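You operate a simulated robot arm through the tools that you are given. There is no shell and no other tool. Be economical: measure what you need, move in short steps, check, and stop when the job is done.

You are at the controls of a simulated robot arm. One attempt, no reset.

JOB
Measure the finished hose in the steel channel and tag it by length.
Fine: lift it out, tag it on the bench edge, tag right on; slide the length stop right back afterwards.

The check looks at the end state, three seconds after you hand in, the way a careful person would. Anything else that was tipped, shoved, dropped, spilled or broken makes it a failure.

ROBOT AND FRAMES
A 7-joint arm with a fingered hand on a trunk, on a base that drives. Base frame: it is fixed to the floor where the robot stands at the start and does not move with it; the origin is under the middle of the robot, x ahead of it, y to its left, z up; the surface under the hand at the start is at about z = 0.94. Lengths are in m, angles in degrees, forces in N, time in s.
With the tool pointing down near the work surface it reaches from about 0.36 to 0.72 m from the robot's upright axis, wherever it stands. Its first joint turns from -69.0 to 172.0 degrees. Places, roughly: bench edge [0.5, 0, 0.9]; inside of the steel channel [0.6, 0.1, 0.9]; length stop [0.6, -0.2, 1]. Payload 3.4 kg.
The TCP is the grasp point between the finger pads, 0.025 m short of the fingertips. In the tool frame z runs along the fingers and y along their closing line. The gripper opens to 0.088 m. The gripper's body begins 0.029 m behind the TCP. The gripper is a hand of 4 fingers: y runs from the thumb to the fingers, the wrist lies at [-0.013, -0.097, -0.162] in the tool frame, and closing takes about 1.5 s.
Orientation is told as [roll, pitch, yaw] about the base's x, y, z axes, in that order, counted from this pose: with the fingers straight down and the wrist toward the robot, the tool's x, y and z point along [0, 1, 0], [1, 0, 0] and [0, 0, -1] of the base frame.

CONTROLS
- The arm moves only by the tool jog_arm. Its argument "moves" is a list of rows, each a list of 3 entries, a list of its own where there are three numbers: the shift along the tool's x, y, z in m, then the turn, a rotation vector about the tool's x, y, z in degrees, then the gripper command, from -1 (fully open) to 1 (shut), values between in proportion. In form: [[[x, y, z], [rx, ry, rz], hand], ...]. A call has 1 to 10 rows; each row shifts and turns the commanded pose from where the row before left it, along the tool's axes as they then stand. Each row takes 0.2 s and may step no farther than 0.05 m and 8.6 degrees from the row before; otherwise, or with a gripper value out of range, the whole call is refused. Where a pose cannot be reached the arm comes as near as it can. A force on the tool above 50 N (or 10 N above the force at the start of the call, whichever is more), or a blocked arm, ends the call early, and 0.2 s more pass. The fingers move at their own pace (about 0.108 m/s each) and stop on an object; they squeeze with about 30 N. The grip force told is the motor's: it shows also when the fingers shut on nothing. Time passes only in rows, and 0.2 s behind the last, so rows that do not move let the fingers close. The reply holds the time, the measured pose of the TCP, the force on the tool along the base axes, the opening and the grip force, in the units named above and with some noise, with the torque about the TCP (base axes, N m) and any sound that the robot's microphone picked up, and new pictures: "show" is both (left out), scene, wrist or none.
- Cameras (640 x 400 px; columns grow to the right, rows downward): "scene" is now at [0.1393, -0.0037, 1.4729]; the picture's right is [-0.05, -1.00, 0.00], its down [-0.55, 0.03, -0.84] and it looks along [0.83, -0.04, -0.55] (base axes); focal length 257 px, centre (320, 200). "wrist" rides on the gripper at [0.064, -0.083, -0.098] in the tool frame; the picture's right is [-0.62, 0.37, -0.69], its down [-0.71, -0.63, 0.30] and it looks along [-0.32, 0.68, 0.65] (tool axes); focal length 265 px, centre (320, 200).
- slide_trunk(by): slides the trunk up (or, below 0, down) by that many m; the arm and the scene camera ride with it, the base frame stays. It gives what a move gives, with no picture.
- base_move(legs): drives the robot by 1 to 6 legs, each [ahead, left, turn to the left] in m, m and degrees, along the robot's own axes; the way and the turn of a leg run together, so that a leg with both is an arc; at most 1.5 m and 180 degrees a leg. The arm and the cameras ride along, it lands a little off, and it stops where it bumps. It gives what a move gives, and a new picture of the scene camera.
- set_grasp(shape): the hand has 4 fingers and takes this shape, open, in about a second: jaw (thumb against the fingers, like two jaws); tri (thumb and two fingers); tip (a fingertip pinch); poke (one finger out to press); point (the index stretched); flat (the hand flat); cup (the hand cupped); fist (a fist). The gripper value then closes the fingers along that shape, each until it touches; the sizes above hold for jaw. It gives what a move gives, with no picture.
- head_to(pan, tilt): turns the head with the scene camera to pan (to the left, within 86 degrees either way) and tilt (down, from -29 to 69), counted from straight ahead of the robot. It gives what a move gives, and a new picture of the scene camera.
- pixel_to_xyz(camera, pixels): there is no depth. For up to 12 entries [column, row, z] of the newest picture of that camera ("zoom" is the newest enlarged one), the place [x, y] in the base frame at which the ray of that pixel passes the height z, good to about 0.002 m. It takes no simulated time.
- close_up(camera, box): a new picture of the part [left, top, right, bottom] of that camera's present view, enlarged. It takes no simulated time.
- finish_job(): hands the job in; it is judged then, once.

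Keep the steps short. Do not move on a guess: measure, check each grasp and each placing, and mend mistakes. In all there are 80 turns and 260 pictures (those below and enlarged ones count). Leave the gripper open and the arm clear of the work at the hand-in unless told otherwise, and finish with a single line.

The tools are called as name(argument=value, ...) on one line, values as JSON. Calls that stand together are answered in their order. jog_arm: Moves the arm, as the interface text tells. Its arguments: {"type":"object","properties":{"moves":{"type":"array"},"show":{"type":"string","enum":["both","scene","wrist","none"]}},"required":["moves"]} The other tools are called the same way: slide_trunk (by) slides the trunk up or down; set_grasp (shape) gives the hand a shape; base_move (legs) drives the base; head_to (pan, tilt) turns the head that bears the scene camera; pixel_to_xyz (camera, pixels) gives the place at which the rays of pixels pass given heights; close_up (camera, box) takes an enlarged picture of a part of a camera's view; finish_job () hands the job in.

At the start:

```text
time_s: 0.0
tool_pos: [0.4433, 0.1119, 1.3338]
orientation: [0.0, 0.1, -0.1]
ft_force: [-0.5, -0.3, -0.3]
wrist_torque: [0.01, 0.01, -0.01]
grip_width: 0.0876
grasp_force: 0.0
shape: jaw
trunk travel left (down, up): [-0.775, 0.065]
robot x, y, heading: [0.0004, -0.0008, -0.2]
head pan, tilt: [-2.8, 33.3]
```

scene: 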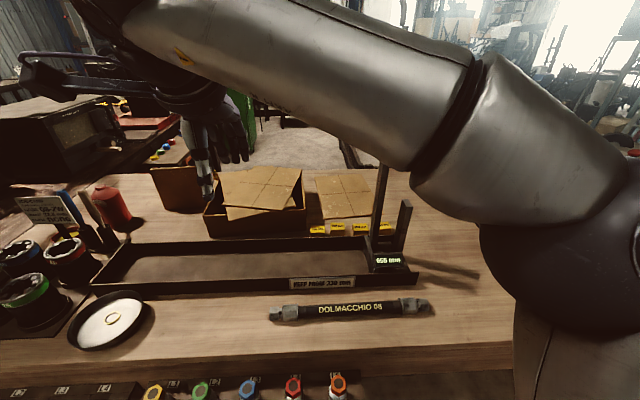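
wrist: 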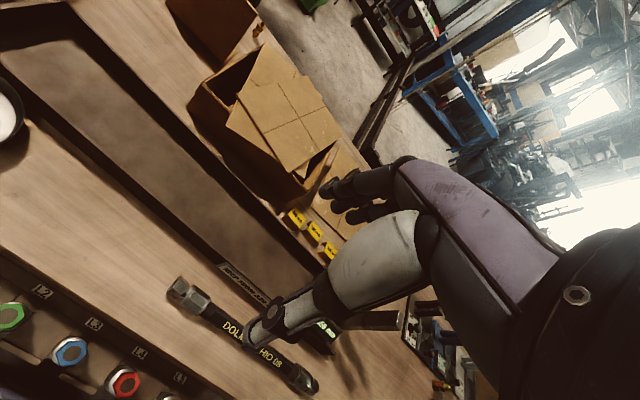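

I see a hose lying in front of the steel channel, a stop with a display, and coloured parts on the bench's front edge. I'll enlarge these areas to read the labels.

close_up(camera="scene", box=[240, 220, 460, 340])

close_up(camera="scene", box=[0, 340, 400, 400])

close_up(camera="scene", box=[0, 160, 220, 340])

head_to(pan=-3, tilt=55)

```text
2.91 times, centred on (350, 280) of scene
```

zoom: 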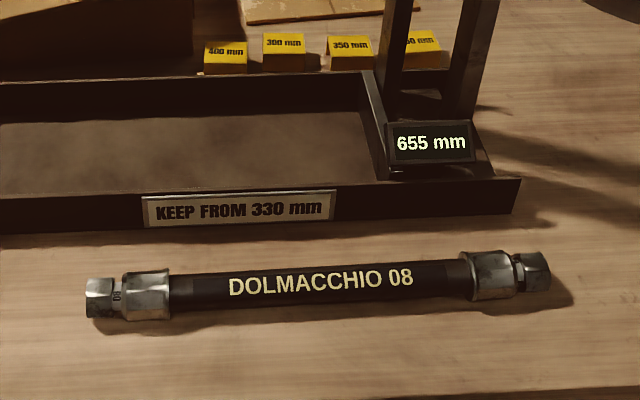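

```text
1.60 times, centred on (200, 370) of scene
```

zoom: 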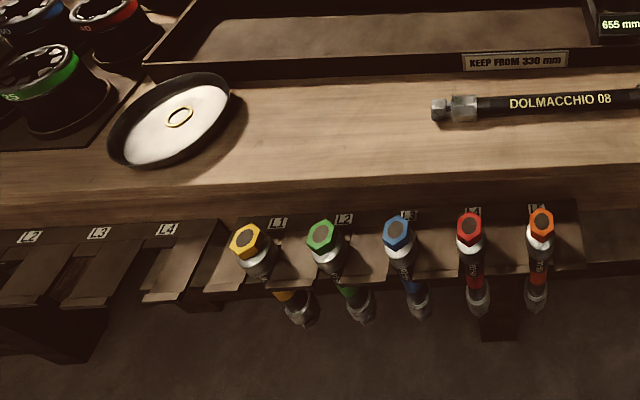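

```text
2.22 times, centred on (110, 250) of scene
```

zoom: 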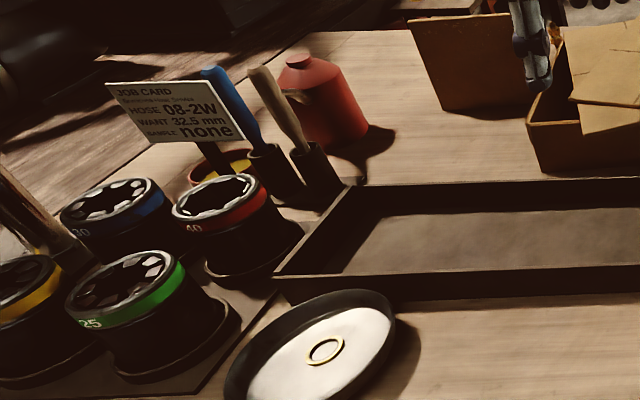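

```text
time_s: 0.8
tool_pos: [0.4442, 0.1105, 1.3325]
orientation: [0.1, 0.1, 0.0]
ft_force: [0.2, -0.6, -0.2]
wrist_torque: [-0.02, 0.01, 0.02]
grip_width: 0.0874
grasp_force: 0.0
shape: jaw
trunk travel left (down, up): [-0.775, 0.065]
robot x, y, heading: [0.0023, 0.0011, 0.1]
head pan, tilt: [-3.0, 55.0]
```

scene: 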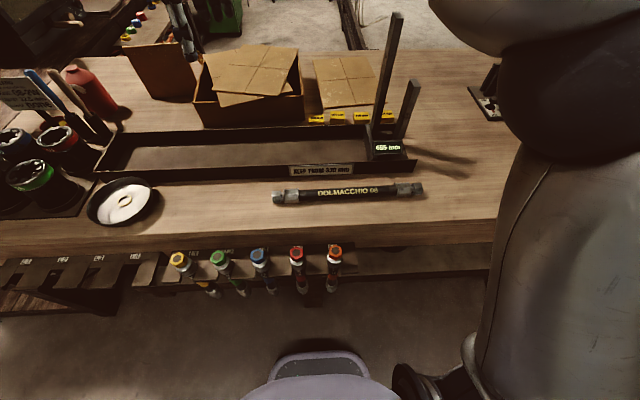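

I'll read the tags, the label, the boxes and the job card close up, and measure the layout.

close_up(camera="scene", box=[280, 60, 440, 180])

close_up(camera="scene", box=[150, 230, 360, 310])

close_up(camera="scene", box=[0, 50, 120, 130])

pixel_to_xyz(camera="scene", pixels=[[273, 198, 0.96], [425, 190, 0.96], [98, 172, 0.95], [415, 165, 0.95], [415, 178, 0.94], [372, 140, 0.96], [372, 155, 0.96], [120, 202, 0.95], [490, 242, 0.94], [180, 258, 0.9], [334, 252, 0.9]])

```text
3.33 times, centred on (360, 120) of scene
```

zoom: 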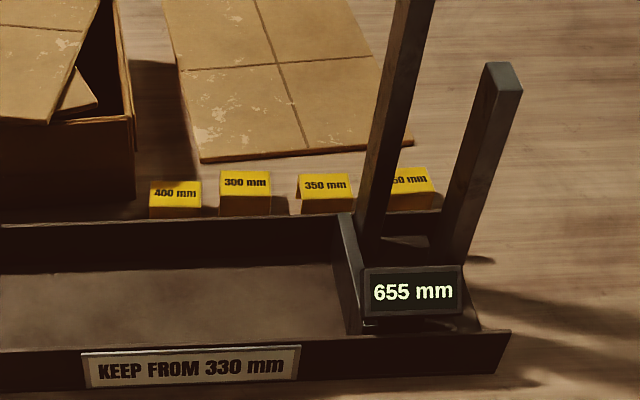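

```text
3.05 times, centred on (255, 270) of scene
```

zoom: 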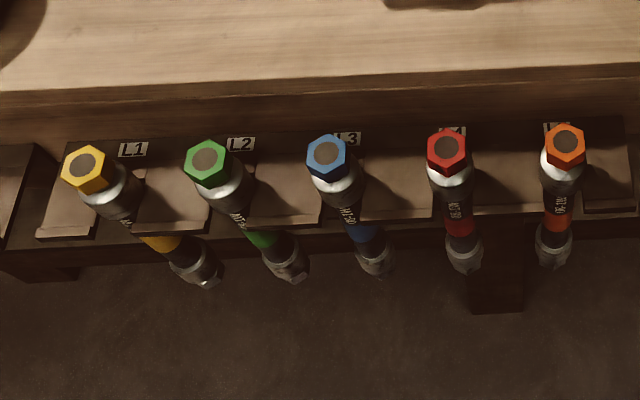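

```text
5.00 times, centred on (60, 90) of scene
```

zoom: 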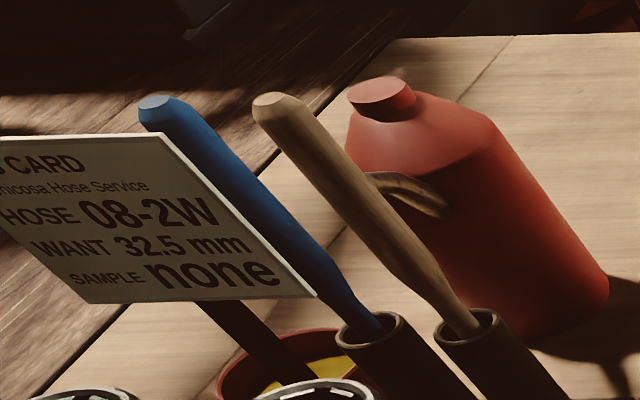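

```text
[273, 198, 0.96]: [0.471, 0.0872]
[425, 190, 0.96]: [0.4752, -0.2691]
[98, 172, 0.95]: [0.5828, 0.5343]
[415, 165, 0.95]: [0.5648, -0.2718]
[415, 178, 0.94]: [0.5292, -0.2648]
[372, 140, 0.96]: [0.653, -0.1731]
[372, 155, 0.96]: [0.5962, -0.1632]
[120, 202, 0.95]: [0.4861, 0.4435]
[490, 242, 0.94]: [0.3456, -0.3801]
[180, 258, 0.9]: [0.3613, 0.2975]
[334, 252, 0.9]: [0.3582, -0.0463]
```

The four tags sit behind the channel, and the hose lies just in front of it at about 0.356 m long. Next I'll measure the channel, the tags and the stop in detail.

close_up(camera="scene", box=[350, 90, 430, 185])

close_up(camera="scene", box=[80, 120, 200, 195])

close_up(camera="scene", box=[260, 160, 440, 215])

close_up(camera="scene", box=[300, 95, 400, 145])

```text
4.21 times, centred on (390, 138) of scene
```

zoom: 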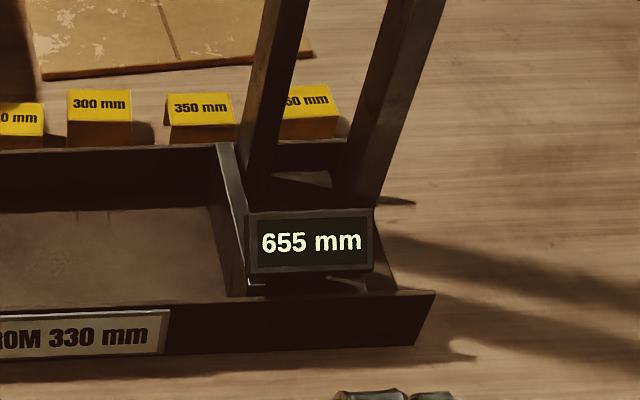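

```text
5.33 times, centred on (140, 158) of scene
```

zoom: 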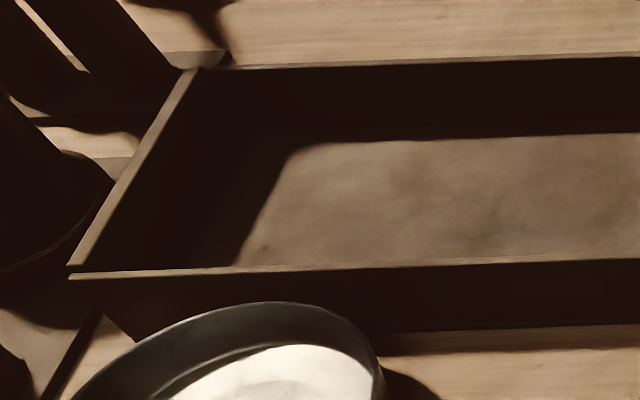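

```text
3.56 times, centred on (350, 188) of scene
```

zoom: 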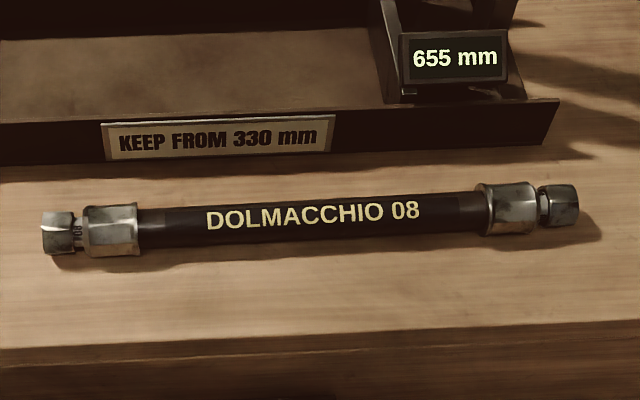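

```text
6.40 times, centred on (350, 120) of scene
```

zoom: 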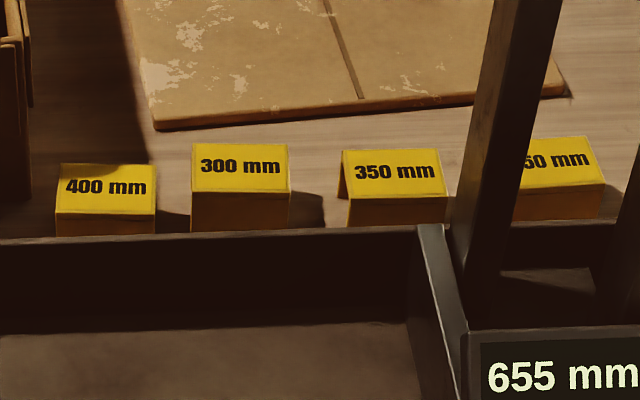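

I'll project the key points.

pixel_to_xyz(camera="zoom", pixels=[[343, 150, 0.965], [438, 149, 0.965], [447, 196, 0.965], [352, 199, 0.965], [350, 228, 0.94], [192, 144, 0.965], [288, 145, 0.965], [290, 190, 0.965], [191, 193, 0.965], [190, 232, 0.94]])

pixel_to_xyz(camera="scene", pixels=[[417.8, 159.6, 0.96], [417.8, 159.6, 0.98], [417.8, 159.6, 1.0], [412.8, 172.4, 0.94], [117, 133, 0.98], [93, 171, 0.98], [117, 171, 0.98], [410, 123.5, 0.98], [366, 165, 0.945], [352, 156, 0.945]])

close_up(camera="scene", box=[340, 0, 440, 170])

```text
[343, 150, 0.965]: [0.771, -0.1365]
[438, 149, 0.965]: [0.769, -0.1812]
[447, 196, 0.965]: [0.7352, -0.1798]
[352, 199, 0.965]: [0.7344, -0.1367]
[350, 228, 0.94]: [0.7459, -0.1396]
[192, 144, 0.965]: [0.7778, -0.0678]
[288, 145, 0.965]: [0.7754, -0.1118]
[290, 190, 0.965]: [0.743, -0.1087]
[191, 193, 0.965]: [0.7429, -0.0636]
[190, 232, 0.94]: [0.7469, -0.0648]
```

```text
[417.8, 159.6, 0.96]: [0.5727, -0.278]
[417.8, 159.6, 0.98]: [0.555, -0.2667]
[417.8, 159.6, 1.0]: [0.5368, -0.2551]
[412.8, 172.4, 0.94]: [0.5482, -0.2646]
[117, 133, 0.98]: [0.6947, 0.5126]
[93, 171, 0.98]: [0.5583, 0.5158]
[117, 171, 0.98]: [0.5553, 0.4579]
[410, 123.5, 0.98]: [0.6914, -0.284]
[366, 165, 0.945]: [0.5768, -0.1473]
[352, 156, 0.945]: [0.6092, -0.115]
```

```text
2.35 times, centred on (390, 85) of scene
```

zoom: 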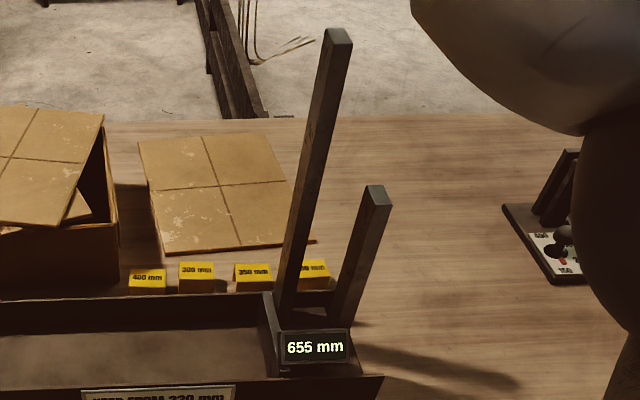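

The walls are about 47 mm high and the tags sit at x ≈ 0.757. I'll look straight down to see how much room the base has ahead.

head_to(pan=0, tilt=69)

pixel_to_xyz(camera="scene", pixels=[[320, 300, 0.2], [320, 300, 0.0]])

```text
time_s: 1.6
tool_pos: [0.4435, 0.1108, 1.3327]
orientation: [0.1, 0.1, -0.1]
ft_force: [0.0, 0.1, 0.2]
wrist_torque: [0.02, 0.02, 0.01]
grip_width: 0.0876
grasp_force: 0.0
shape: jaw
trunk travel left (down, up): [-0.775, 0.065]
robot x, y, heading: [-0.0033, -0.0024, -0.1]
head pan, tilt: [0.0, 68.8]
```

scene: 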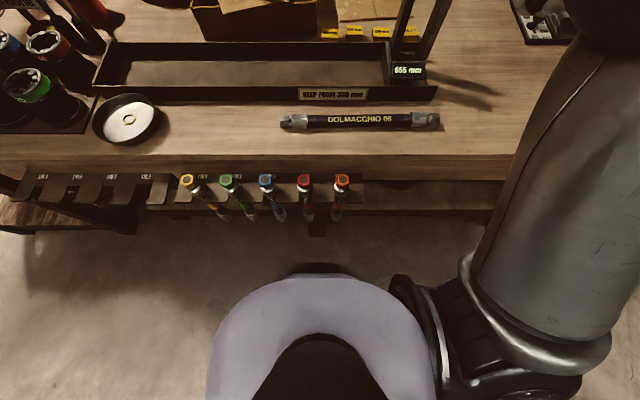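

```text
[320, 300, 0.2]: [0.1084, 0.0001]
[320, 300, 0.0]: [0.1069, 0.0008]
```

pixel_to_xyz(camera="scene", pixels=[[320, 263, 0.2], [320, 263, 0.05], [320, 275, 1.2], [220, 222, 0.8], [340, 215, 0.8], [320, 180, 0.94], [320, 233, 0.6], [285, 123, 0.955], [280, 120, 0.94], [433, 122, 0.955]])

close_up(camera="scene", box=[270, 80, 450, 150])

close_up(camera="scene", box=[160, 160, 380, 280])

```text
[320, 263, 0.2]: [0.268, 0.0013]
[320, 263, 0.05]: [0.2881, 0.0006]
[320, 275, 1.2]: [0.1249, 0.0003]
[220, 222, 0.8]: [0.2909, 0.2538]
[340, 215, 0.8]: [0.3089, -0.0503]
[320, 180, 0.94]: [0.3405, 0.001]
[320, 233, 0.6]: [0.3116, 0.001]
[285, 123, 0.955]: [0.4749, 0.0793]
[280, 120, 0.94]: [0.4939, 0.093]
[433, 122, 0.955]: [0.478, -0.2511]
```

```text
3.56 times, centred on (360, 115) of scene
```

zoom: 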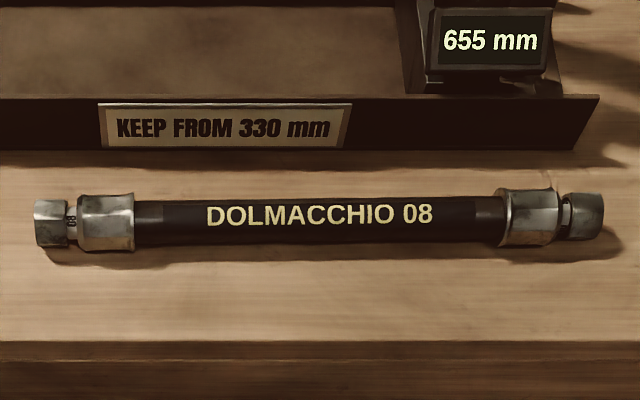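

```text
2.91 times, centred on (270, 220) of scene
```

zoom: 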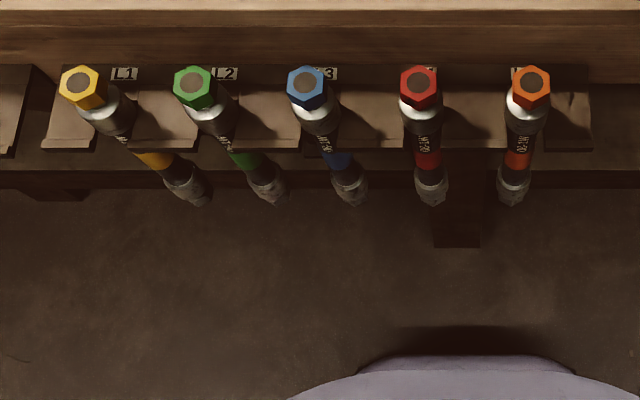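

The hose is at x ≈ 0.476, centred on y ≈ -0.09. The torso front is at x ≈ 0.125 and the rack starts at about 0.29. Driving 0.08 m ahead puts hose, channel and tags all in reach. I'll do that and check.

base_move(legs=[[0.08, 0, 0]])

```text
time_s: 2.7
tool_pos: [0.523, 0.1097, 1.3334]
orientation: [0.0, 0.1, 0.0]
ft_force: [-0.1, 0.3, 0.1]
wrist_torque: [-0.01, 0.02, 0.01]
grip_width: 0.0877
grasp_force: 0.1
shape: jaw
trunk travel left (down, up): [-0.775, 0.065]
robot x, y, heading: [0.078, -0.003, 0.0]
head pan, tilt: [0.0, 68.8]
```

scene: 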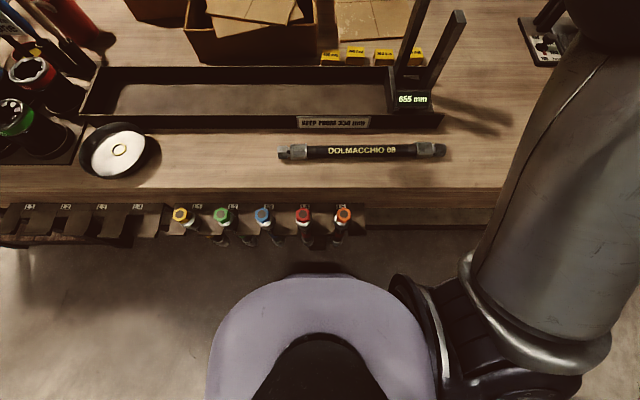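

No bump. I'll measure the hose and the stop's posts again from here.

close_up(camera="scene", box=[270, 120, 460, 180])

pixel_to_xyz(camera="scene", pixels=[[278, 152, 0.955], [445, 150, 0.955], [362, 144, 0.97], [362, 158, 0.945], [460, 12, 1.1], [460, 12, 1.15], [460, 12, 1.2], [395, 113, 0.945], [390, 127, 0.985]])

head_to(pan=-10, tilt=45)

```text
3.37 times, centred on (365, 150) of scene
```

zoom: 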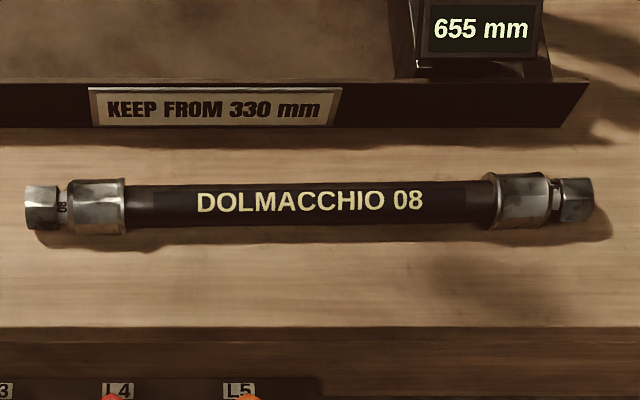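

```text
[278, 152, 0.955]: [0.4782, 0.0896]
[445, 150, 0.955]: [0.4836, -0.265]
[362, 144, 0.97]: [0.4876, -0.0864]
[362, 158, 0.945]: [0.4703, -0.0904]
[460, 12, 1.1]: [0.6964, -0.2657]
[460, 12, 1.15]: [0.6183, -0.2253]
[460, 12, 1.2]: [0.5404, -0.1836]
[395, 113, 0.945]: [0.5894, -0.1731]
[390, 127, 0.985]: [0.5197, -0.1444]
```

```text
time_s: 3.5
tool_pos: [0.5219, 0.1107, 1.3328]
orientation: [0.0, 0.0, 0.0]
ft_force: [-0.9, 0.1, -0.3]
wrist_torque: [0.0, 0.02, -0.01]
grip_width: 0.0877
grasp_force: 0.0
shape: jaw
trunk travel left (down, up): [-0.775, 0.065]
robot x, y, heading: [0.0803, 0.0027, -0.2]
head pan, tilt: [-10.0, 45.0]
```

scene: 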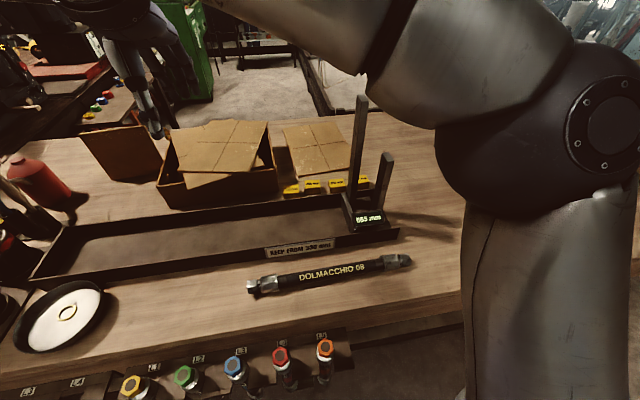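

The hose is centred at (0.480, -0.088) with ends 0.354 m apart. I'll move the open hand to above its middle.

jog_arm(moves=[[[-0.0284, -0.006, 0.036], [0, 0, 0], -1], [[-0.0284, -0.006, 0.036], [0, 0, 0], -1], [[-0.0284, -0.006, 0.036], [0, 0, 0], -1], [[-0.0284, -0.006, 0.036], [0, 0, 0], -1], [[-0.0284, -0.006, 0.036], [0, 0, 0], -1], [[-0.0284, -0.006, 0.036], [0, 0, 0], -1], [[-0.0284, -0.006, 0.036], [0, 0, 0], -1]])

```text
time_s: 5.2
tool_pos: [0.4796, -0.0901, 1.0812]
orientation: [0.1, 0.1, 0.0]
ft_force: [0.0, 0.7, -0.2]
wrist_torque: [-0.03, -0.03, -0.01]
grip_width: 0.0879
grasp_force: 0.1
shape: jaw
trunk travel left (down, up): [-0.775, 0.065]
robot x, y, heading: [0.0755, -0.0005, 0.1]
head pan, tilt: [-10.0, 45.0]
```

scene: 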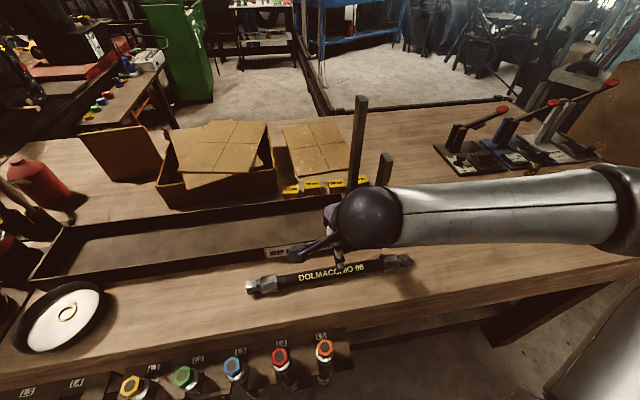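
wrist: 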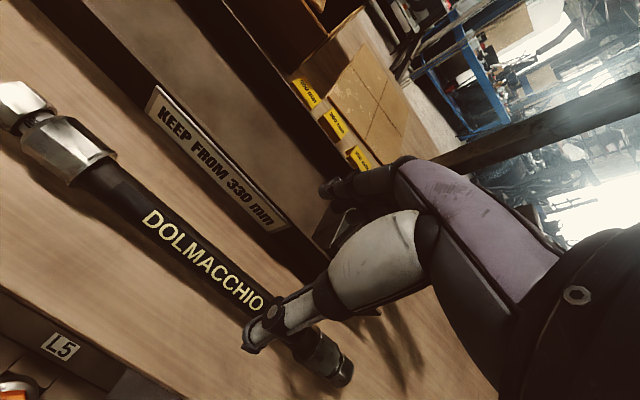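

Centred over the hose. I'll lower to z ≈ 0.970, stopping a bit above first.

jog_arm(moves=[[[0, 0, 0.035], [0, 0, 0], -1], [[0, 0, 0.035], [0, 0, 0], -1], [[0, 0, 0.025], [0, 0, 0], -1], [[0, 0, 0.012], [0, 0, 0], -1]])

close_up(camera="scene", box=[240, 200, 420, 310])

```text
time_s: 6.2
tool_pos: [0.4802, -0.0886, 0.9737]
orientation: [0.0, 0.1, 0.0]
ft_force: [-0.3, 0.8, 0.5]
wrist_torque: [-0.03, 0.0, 0.0]
grip_width: 0.0877
grasp_force: 0.0
shape: jaw
trunk travel left (down, up): [-0.775, 0.065]
robot x, y, heading: [0.0805, -0.0005, -0.3]
head pan, tilt: [-10.0, 45.0]
```

scene: 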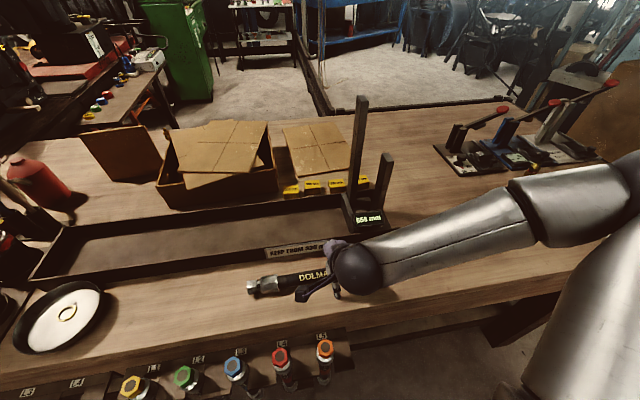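
wrist: 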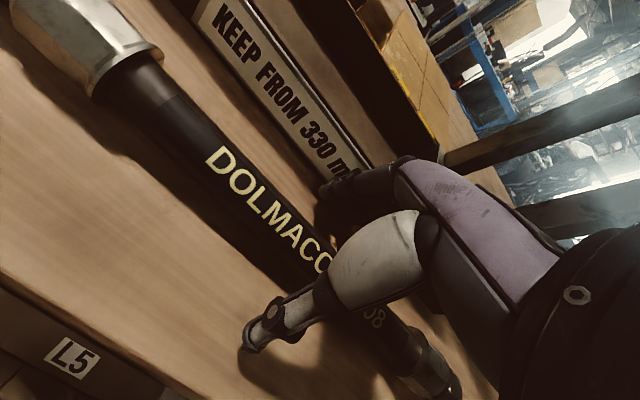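

```text
3.56 times, centred on (330, 255) of scene
```

zoom: 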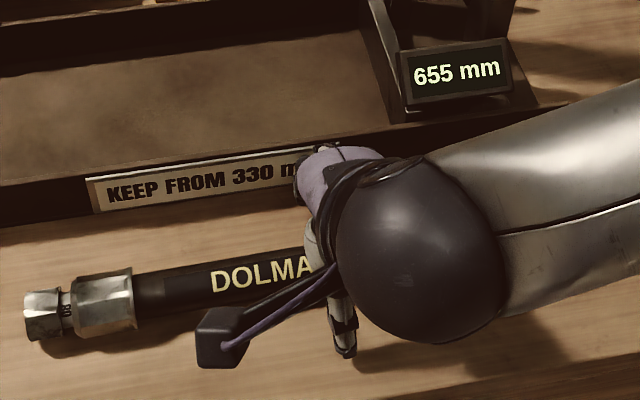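

The thumb is on the near side and the fingers on the far side, so I'll close on the hose.

jog_arm(moves=[[[0, 0, 0.003], [0, 0, 0], 0], [[0, 0, 0], [0, 0, 0], 1], [[0, 0, 0], [0, 0, 0], 1], [[0, 0, 0], [0, 0, 0], 1], [[0, 0, 0], [0, 0, 0], 1], [[0, 0, 0], [0, 0, 0], 1], [[0, 0, 0], [0, 0, 0], 1], [[0, 0, 0], [0, 0, 0], 1]], show="wrist")

```text
time_s: 8.0
tool_pos: [0.479, -0.0875, 0.9712]
orientation: [-0.1, 0.1, 0.0]
ft_force: [-0.9, 1.5, -0.5]
wrist_torque: [0.03, -0.03, 0.11]
grip_width: 0.0184
grasp_force: 30.1
shape: jaw
trunk travel left (down, up): [-0.775, 0.065]
robot x, y, heading: [0.0784, 0.0002, 0.2]
head pan, tilt: [-10.0, 45.0]
```

wrist: 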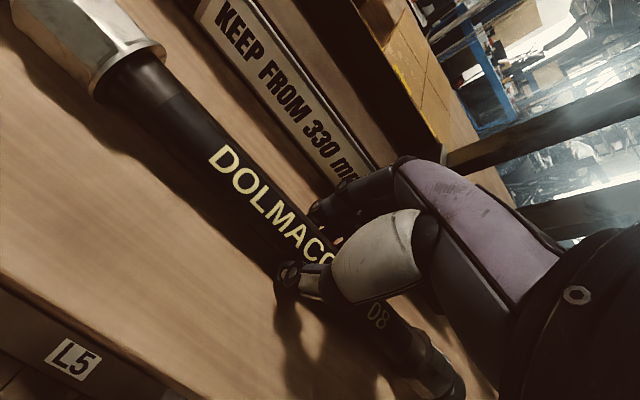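

It closed at 18 mm with 30 N. I'll lift a little and check that the hose comes along level.

jog_arm(moves=[[[0, 0, -0.02], [0, 0, 0], 1], [[0, 0, -0.03], [0, 0, 0], 1], [[0, 0, 0], [0, 0, 0], 1]])

```text
time_s: 8.8
tool_pos: [0.4811, -0.0883, 1.0206]
orientation: [0.0, 0.1, -0.1]
ft_force: [0.1, -0.3, -5.7]
wrist_torque: [-0.04, -0.03, -0.01]
grip_width: 0.0177
grasp_force: 29.8
shape: jaw
trunk travel left (down, up): [-0.775, 0.065]
robot x, y, heading: [0.0815, 0.0019, 0.0]
head pan, tilt: [-10.0, 45.0]
```

scene: 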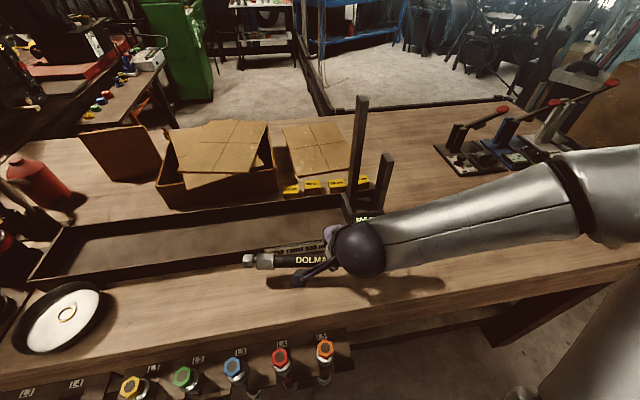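
wrist: 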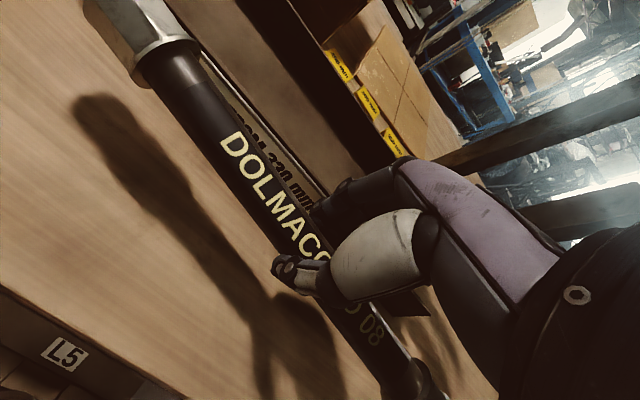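

Firmly held, about 0.58 kg. I'll lift to z ≈ 1.10 and move left first, clear of the posts, to y ≈ 0.31.

jog_arm(moves=[[[0, 0, -0.04], [0, 0, 0], 1], [[0, 0, -0.04], [0, 0, 0], 1], [[0.045, 0, 0], [0, 0, 0], 1], [[0.05, 0, 0], [0, 0, 0], 1], [[0.05, 0, 0], [0, 0, 0], 1], [[0.05, 0, 0], [0, 0, 0], 1], [[0.05, 0, 0], [0, 0, 0], 1], [[0.05, 0, 0], [0, 0, 0], 1], [[0.05, 0, 0], [0, 0, 0], 1], [[0.045, 0, 0], [0, 0, 0], 1]], show="none")

jog_arm(moves=[[[0, 0.03, 0], [0, 0, 0], 1], [[0.01, 0.04, 0], [0, 0, 0], 1], [[0, 0.035, 0], [0, 0, 0], 1], [[0, 0.034, 0], [0, 0, 0], 1], [[0, 0, 0], [0, 0, 0], 1]])

head_to(pan=22, tilt=50)

```text
time_s: 11.2
tool_pos: [0.5012, 0.2648, 1.1175]
orientation: [2.3, 0.4, -2.7]
ft_force: [-0.7, 0.3, -5.1]
wrist_torque: [-0.06, 0.0, 0.02]
grip_width: 0.0175
grasp_force: 30.0
shape: jaw
out of reach, approached as far as the arm can: row 10
trunk travel left (down, up): [-0.775, 0.065]
robot x, y, heading: [0.0785, 0.0024, 0.2]
head pan, tilt: [-10.0, 45.0]
stopped in row 10: the arm was blocked; the commanded pose is now the measured one
```

```text
time_s: 12.3
tool_pos: [0.5914, 0.2593, 1.1196]
orientation: [2.2, 0.2, -2.4]
ft_force: [-1.0, 0.3, -4.8]
wrist_torque: [-0.02, -0.04, 0.01]
grip_width: 0.0175
grasp_force: 30.2
shape: jaw
out of reach, approached as far as the arm can: row 2, 3, 4
trunk travel left (down, up): [-0.775, 0.065]
robot x, y, heading: [0.0774, 0.0004, 0.2]
head pan, tilt: [-10.0, 45.0]
```

scene: 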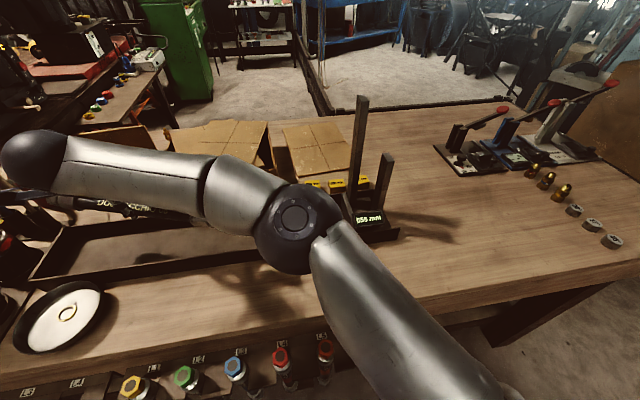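
wrist: 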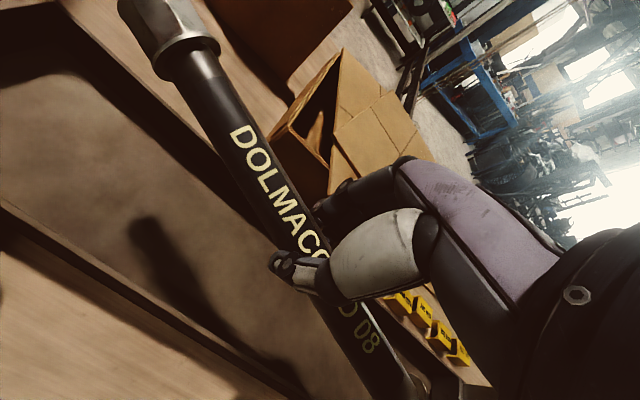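

```text
time_s: 13.3
tool_pos: [0.5914, 0.2581, 1.1202]
orientation: [2.1, 0.2, -2.5]
ft_force: [-0.1, 0.3, -4.7]
wrist_torque: [-0.01, 0.03, 0.0]
grip_width: 0.0175
grasp_force: 29.5
shape: jaw
trunk travel left (down, up): [-0.775, 0.065]
robot x, y, heading: [0.0787, 0.0, -0.0]
head pan, tilt: [22.0, 50.0]
```

scene: 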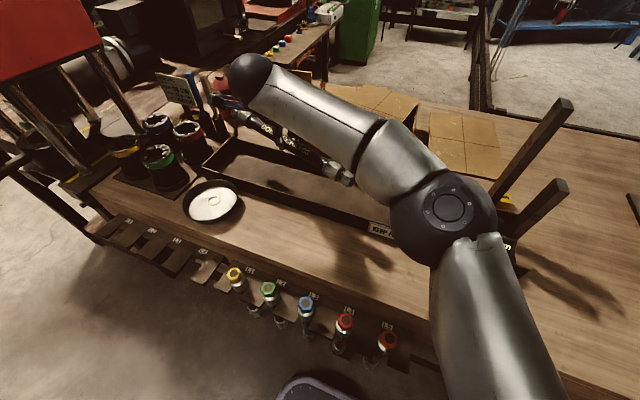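

The arm's reach ends near y ≈ 0.26 because its shoulder is on the right. I'll retrace toward the robot and to the right, and then drive the base left.

jog_arm(moves=[[[0, -0.04, 0], [0, 0, 0], 1], [[0, -0.04, 0], [0, 0, 0], 1], [[0, -0.03, 0], [0, 0, 0], 1], [[-0.05, 0, 0], [0, 0, 0], 1], [[-0.05, 0, 0], [0, 0, 0], 1], [[-0.05, 0, 0], [0, 0, 0], 1], [[-0.05, 0, 0], [0, 0, 0], 1], [[0, 0, 0], [0, 0, 0], 1]], show="scene")

```text
time_s: 15.1
tool_pos: [0.4733, 0.0656, 1.1138]
orientation: [2.1, 0.2, -2.4]
ft_force: [-0.3, 0.3, -4.6]
wrist_torque: [-0.04, 0.02, 0.04]
grip_width: 0.0174
grasp_force: 30.0
shape: jaw
trunk travel left (down, up): [-0.775, 0.065]
robot x, y, heading: [0.0778, 0.0, 0.1]
head pan, tilt: [22.0, 50.0]
```

scene: 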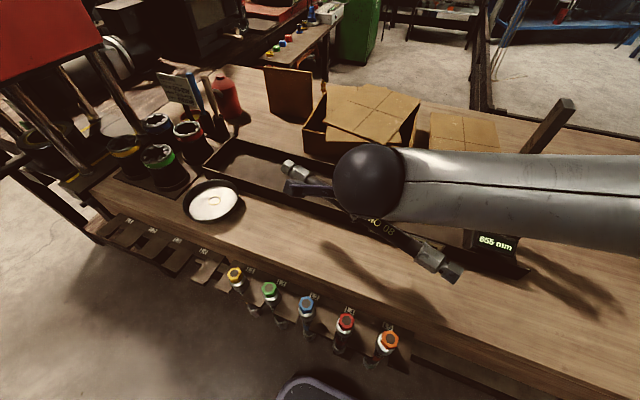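

Clear. I'll drive the base 0.22 m left with the hose held high.

base_move(legs=[[0, 0.22, 0]])

```text
time_s: 16.8
tool_pos: [0.4734, 0.2829, 1.1133]
orientation: [2.3, 0.2, -2.5]
ft_force: [-0.6, 1.2, -4.7]
wrist_torque: [-0.03, 0.02, 0.0]
grip_width: 0.0175
grasp_force: 29.9
shape: jaw
trunk travel left (down, up): [-0.775, 0.065]
robot x, y, heading: [0.0793, 0.2195, -0.0]
head pan, tilt: [22.0, 50.0]
```

scene: 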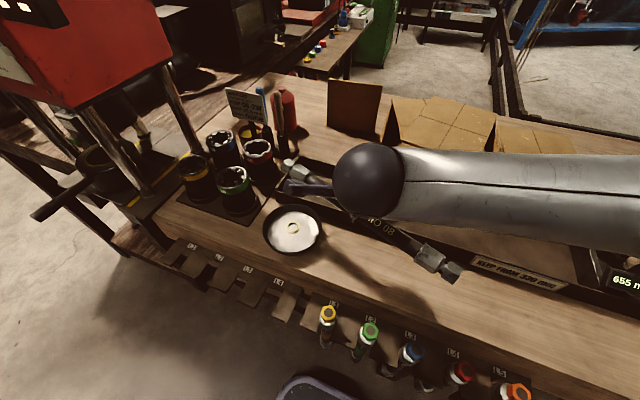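

Arrived. I'll level the hand and move over the channel to x ≈ 0.62.

jog_arm(moves=[[[0, 0.03, 0], [0, -2.2, -2.4], 1], [[0.005, 0.04, 0], [0, 0, 0], 1], [[0.005, 0.04, 0], [0, 0, 0], 1], [[0.005, 0.037, 0], [0, 0, 0], 1], [[0, 0, 0], [0, 0, 0], 1]], show="both")

close_up(camera="scene", box=[230, 110, 430, 235])

```text
time_s: 18.0
tool_pos: [0.6189, 0.2958, 1.1123]
orientation: [0.1, 0.2, 0.0]
ft_force: [-0.1, -0.3, -4.8]
wrist_torque: [-0.04, 0.02, -0.01]
grip_width: 0.0179
grasp_force: 29.4
shape: jaw
trunk travel left (down, up): [-0.775, 0.065]
robot x, y, heading: [0.0857, 0.2191, 0.0]
head pan, tilt: [22.0, 50.0]
```

scene: 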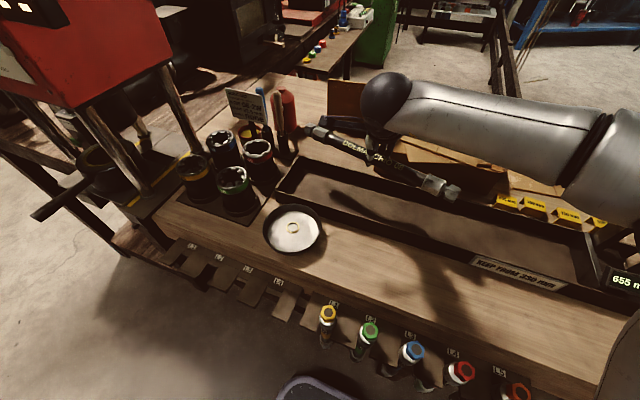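
wrist: 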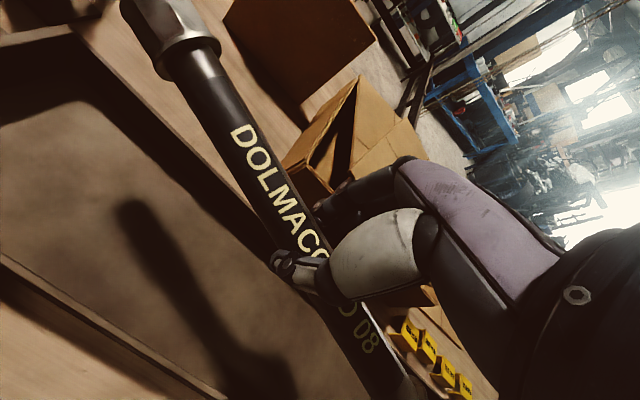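

```text
3.20 times, centred on (330, 172) of scene
```

zoom: 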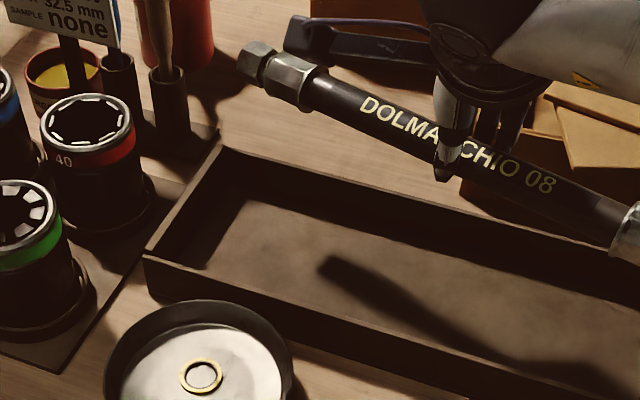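

pixel_to_xyz(camera="zoom", pixels=[[250, 64, 1.096], [632, 228, 1.096], [145, 250, 0.987], [220, 143, 0.987], [155, 258, 0.987], [224, 152, 0.987], [400, 197, 0.987], [400, 345, 0.987], [207, 270, 0.945], [243, 196, 0.945]])

```text
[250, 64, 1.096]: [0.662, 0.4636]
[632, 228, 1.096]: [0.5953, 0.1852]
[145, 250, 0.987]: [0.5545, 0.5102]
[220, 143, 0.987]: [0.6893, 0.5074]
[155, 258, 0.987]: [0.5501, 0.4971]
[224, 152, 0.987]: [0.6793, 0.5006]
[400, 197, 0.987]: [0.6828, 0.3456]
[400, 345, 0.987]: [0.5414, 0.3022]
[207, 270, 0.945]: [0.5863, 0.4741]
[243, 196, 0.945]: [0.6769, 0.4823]
```

The hose's left end is at (0.662, 0.464) against the TCP's (0.619, 0.296), so it sits about 13° turned in the hand. I'll turn the tool to line it up with the channel and re-measure.

jog_arm(moves=[[[0, 0, 0], [0, 0, -6.5], 1], [[0, 0, 0], [0, 0, -6.5], 1], [[0, 0, 0], [0, 0, 0], 1]], show="both")

close_up(camera="scene", box=[260, 90, 500, 240])

```text
time_s: 18.8
tool_pos: [0.619, 0.2973, 1.1121]
orientation: [0.0, 0.2, 13.0]
ft_force: [-0.4, 0.6, -5.3]
wrist_torque: [-0.04, -0.02, -0.01]
grip_width: 0.0175
grasp_force: 29.9
shape: jaw
trunk travel left (down, up): [-0.775, 0.065]
robot x, y, heading: [0.0803, 0.2168, -0.0]
head pan, tilt: [22.0, 50.0]
```

scene: 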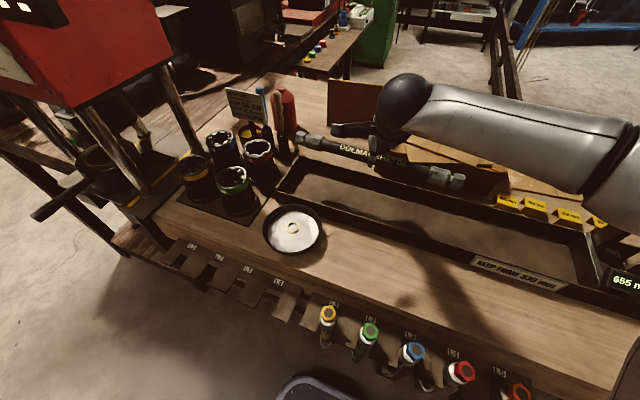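
wrist: 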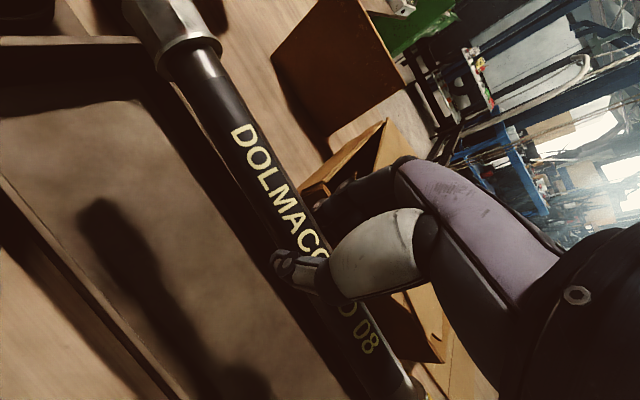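

```text
2.67 times, centred on (380, 165) of scene
```

zoom: 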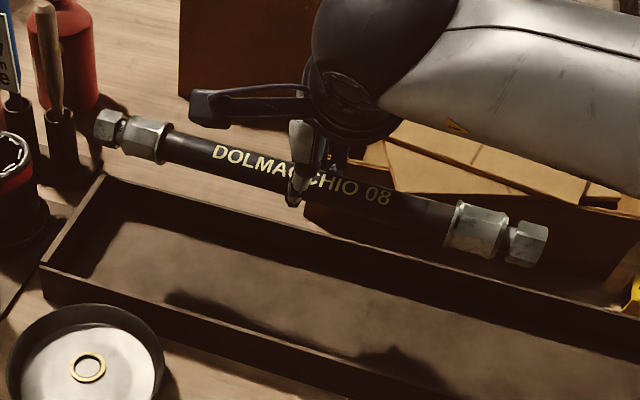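

pixel_to_xyz(camera="zoom", pixels=[[98, 125, 1.096], [540, 245, 1.096], [98, 125, 1.08], [540, 245, 1.11], [285, 178, 1.096]])

```text
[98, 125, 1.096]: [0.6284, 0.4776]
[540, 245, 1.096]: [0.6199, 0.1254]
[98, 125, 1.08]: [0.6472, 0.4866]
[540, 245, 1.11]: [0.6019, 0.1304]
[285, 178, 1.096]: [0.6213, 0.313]
```

The hose is now within 1.4° of the channel, with its left end about 20 mm from the end wall. I'll trim it, lower part-way and look.

jog_arm(moves=[[[0.0068, -0.0025, 0.01], [0, 0, -1.4], 1], [[0, 0, 0.03], [0, 0, 0], 1], [[0, 0, 0.03], [0, 0, 0], 1], [[0, 0, 0.022], [0, 0, 0], 1], [[0, 0, 0], [0, 0, 0], 1]], show="none")

close_up(camera="scene", box=[260, 110, 500, 260])

```text
time_s: 20.0
tool_pos: [0.6155, 0.3032, 1.0197]
orientation: [0.1, 0.2, 14.4]
ft_force: [-0.2, -0.5, -4.8]
wrist_torque: [0.0, -0.01, -0.02]
grip_width: 0.0174
grasp_force: 29.8
shape: jaw
trunk travel left (down, up): [-0.775, 0.065]
robot x, y, heading: [0.081, 0.2202, 0.1]
head pan, tilt: [22.0, 50.0]
```

```text
2.67 times, centred on (380, 185) of scene
```

zoom: 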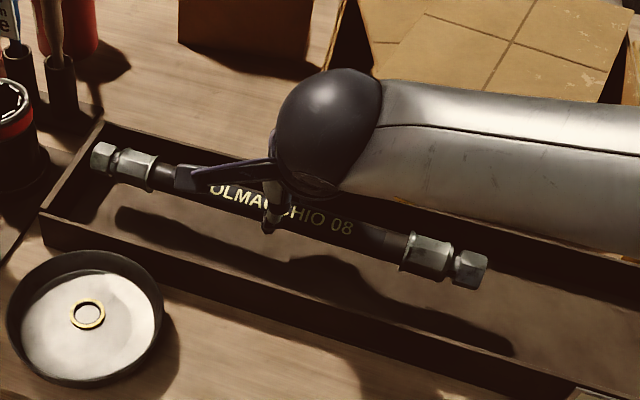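

The hose is inside the channel outline with no contact. I'll lower it to the floor in small steps, watching the force.

jog_arm(moves=[[[0, 0, 0.02], [0, 0, 0], 1], [[0, 0, 0.015], [0, 0, 0], 1], [[0, 0, 0.006], [0, 0, 0], 1], [[0, 0, 0], [0, 0, 0], 1]], show="none")

close_up(camera="scene", box=[260, 110, 500, 260])

```text
time_s: 21.0
tool_pos: [0.6153, 0.3029, 0.9784]
orientation: [0.1, 0.2, 14.3]
ft_force: [-1.1, -0.6, -4.4]
wrist_torque: [0.0, 0.0, 0.0]
grip_width: 0.0173
grasp_force: 29.9
shape: jaw
trunk travel left (down, up): [-0.775, 0.065]
robot x, y, heading: [0.079, 0.221, -0.4]
head pan, tilt: [22.0, 50.0]
```

```text
2.67 times, centred on (380, 185) of scene
```

zoom: 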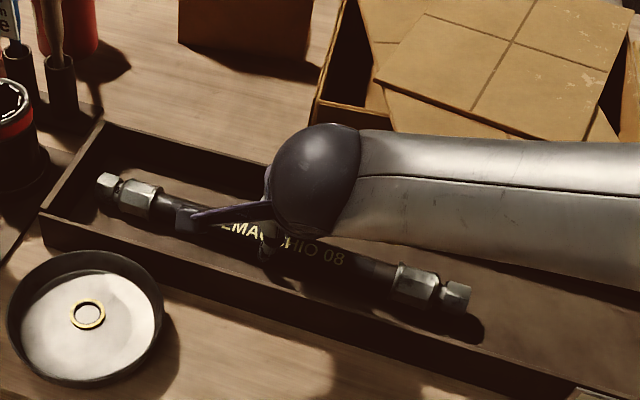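

jog_arm(moves=[[[0, 0, 0.003], [0, 0, 0], 1], [[0, 0, 0.002], [0, 0, 0], 1], [[0, 0, 0], [0, 0, 0], 1]], show="none")

pixel_to_xyz(camera="zoom", pixels=[[97, 184, 0.96], [471, 297, 0.96], [460, 295, 0.96], [101, 135, 0.987], [42, 215, 0.987]])

```text
time_s: 21.8
tool_pos: [0.615, 0.3017, 0.9745]
orientation: [0.2, 0.1, 14.3]
ft_force: [0.4, -0.5, 1.7]
wrist_torque: [0.0, -0.07, 0.0]
grip_width: 0.0177
grasp_force: 30.3
shape: jaw
trunk travel left (down, up): [-0.775, 0.065]
robot x, y, heading: [0.081, 0.2216, 0.2]
head pan, tilt: [22.0, 50.0]
```

```text
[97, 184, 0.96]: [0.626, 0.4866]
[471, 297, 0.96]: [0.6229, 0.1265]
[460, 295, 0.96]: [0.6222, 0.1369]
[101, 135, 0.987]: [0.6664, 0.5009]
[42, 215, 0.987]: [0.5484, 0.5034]
```

The force flipped to +1.7 N, so the hose is on the channel floor. I'll open part-way and check.

jog_arm(moves=[[[0, 0, 0], [0, 0, 0], 0.4], [[0, 0, 0], [0, 0, 0], 0.2], [[0, 0, 0], [0, 0, 0], 0], [[0, 0, 0], [0, 0, 0], 0], [[0, 0, -0.015], [0, 0, 0], 0], [[0, 0, -0.03], [0, 0, 0], 0], [[0, 0, -0.04], [0, 0, 0], 0], [[0, 0, -0.04], [0, 0, 0], 0]], show="both")

close_up(camera="scene", box=[260, 110, 500, 260])

```text
time_s: 23.6
tool_pos: [0.6145, 0.3032, 1.1013]
orientation: [0.1, 0.2, 14.4]
ft_force: [0.7, -0.6, -0.4]
wrist_torque: [0.01, -0.02, -0.02]
grip_width: 0.0438
grasp_force: 0.0
shape: jaw
trunk travel left (down, up): [-0.775, 0.065]
robot x, y, heading: [0.0768, 0.2164, 0.1]
head pan, tilt: [22.0, 50.0]
```

scene: 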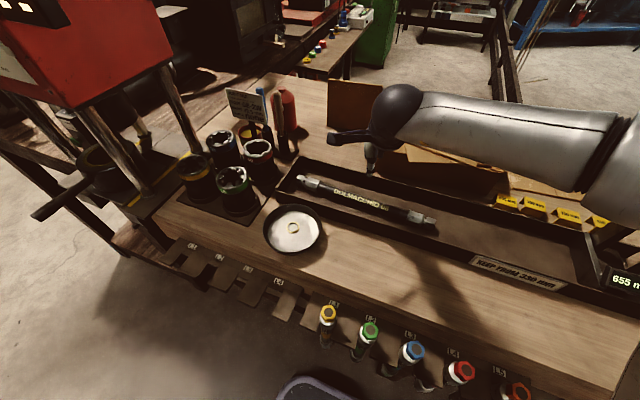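
wrist: 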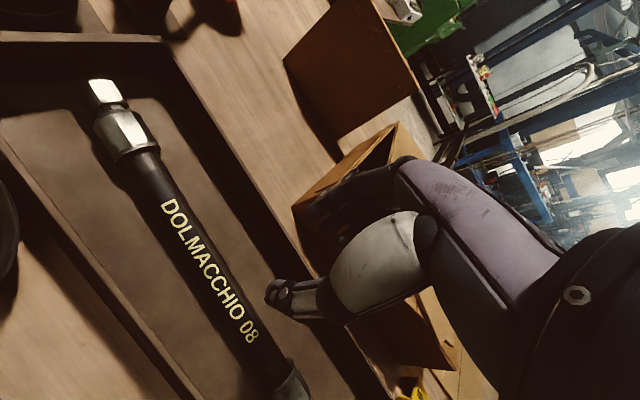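

```text
2.67 times, centred on (380, 185) of scene
```

zoom: 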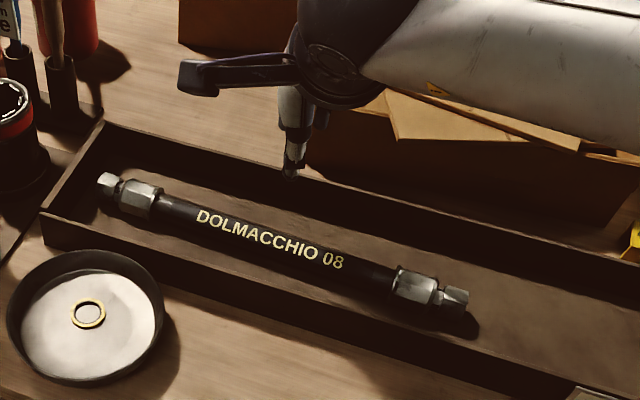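

Released, lying straight. I'll retract the hand toward me, turn it back, drive right, and look at the stop.

jog_arm(moves=[[[0, -0.03, -0.04], [0, 0, 7.2], -1], [[0, -0.04, -0.02], [0, 0, 7.2], -1], [[0, -0.04, 0], [0, 0, 0], -1], [[-0.04, -0.02, 0], [0, 0, 0], -1], [[-0.05, 0, 0], [0, 0, 0], -1], [[0, 0, 0], [0, 0, 0], -1]], show="none")

base_move(legs=[[0, -0.12, 0]])

head_to(pan=-20, tilt=40)

```text
time_s: 25.0
tool_pos: [0.4873, 0.2013, 1.161]
orientation: [-0.2, 0.3, 0.0]
ft_force: [-0.2, 1.4, -0.2]
wrist_torque: [0.02, -0.03, 0.0]
grip_width: 0.0877
grasp_force: 0.1
shape: jaw
trunk travel left (down, up): [-0.775, 0.065]
robot x, y, heading: [0.0775, 0.22, 0.0]
head pan, tilt: [22.0, 50.0]
```

```text
time_s: 26.2
tool_pos: [0.4867, 0.0792, 1.1605]
orientation: [0.0, 0.2, -0.1]
ft_force: [-0.4, 0.4, -0.4]
wrist_torque: [0.0, -0.01, -0.01]
grip_width: 0.0876
grasp_force: 0.1
shape: jaw
trunk travel left (down, up): [-0.775, 0.065]
robot x, y, heading: [0.0796, 0.0987, -0.1]
head pan, tilt: [22.0, 50.0]
```

scene: 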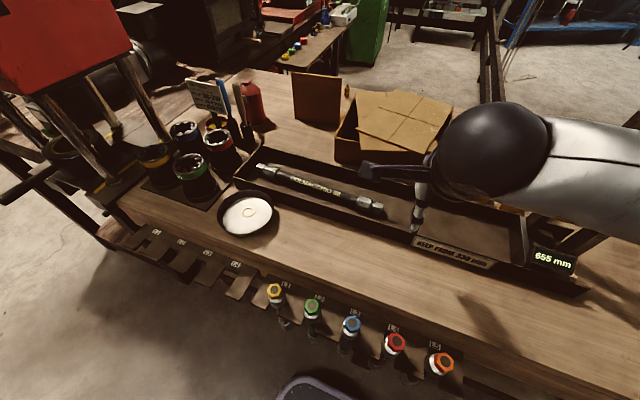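

```text
time_s: 27.3
tool_pos: [0.4866, 0.08, 1.1608]
orientation: [0.0, 0.2, -0.1]
ft_force: [-0.2, 0.5, -0.1]
wrist_torque: [0.0, -0.01, 0.01]
grip_width: 0.0877
grasp_force: 0.2
shape: jaw
trunk travel left (down, up): [-0.775, 0.065]
robot x, y, heading: [0.0792, 0.0976, 0.1]
head pan, tilt: [-20.0, 40.0]
```

scene: 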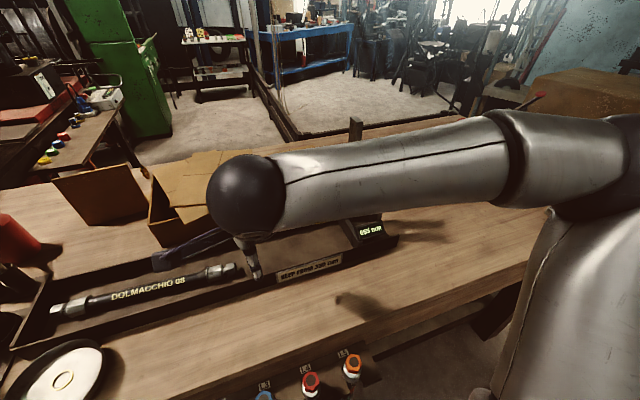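

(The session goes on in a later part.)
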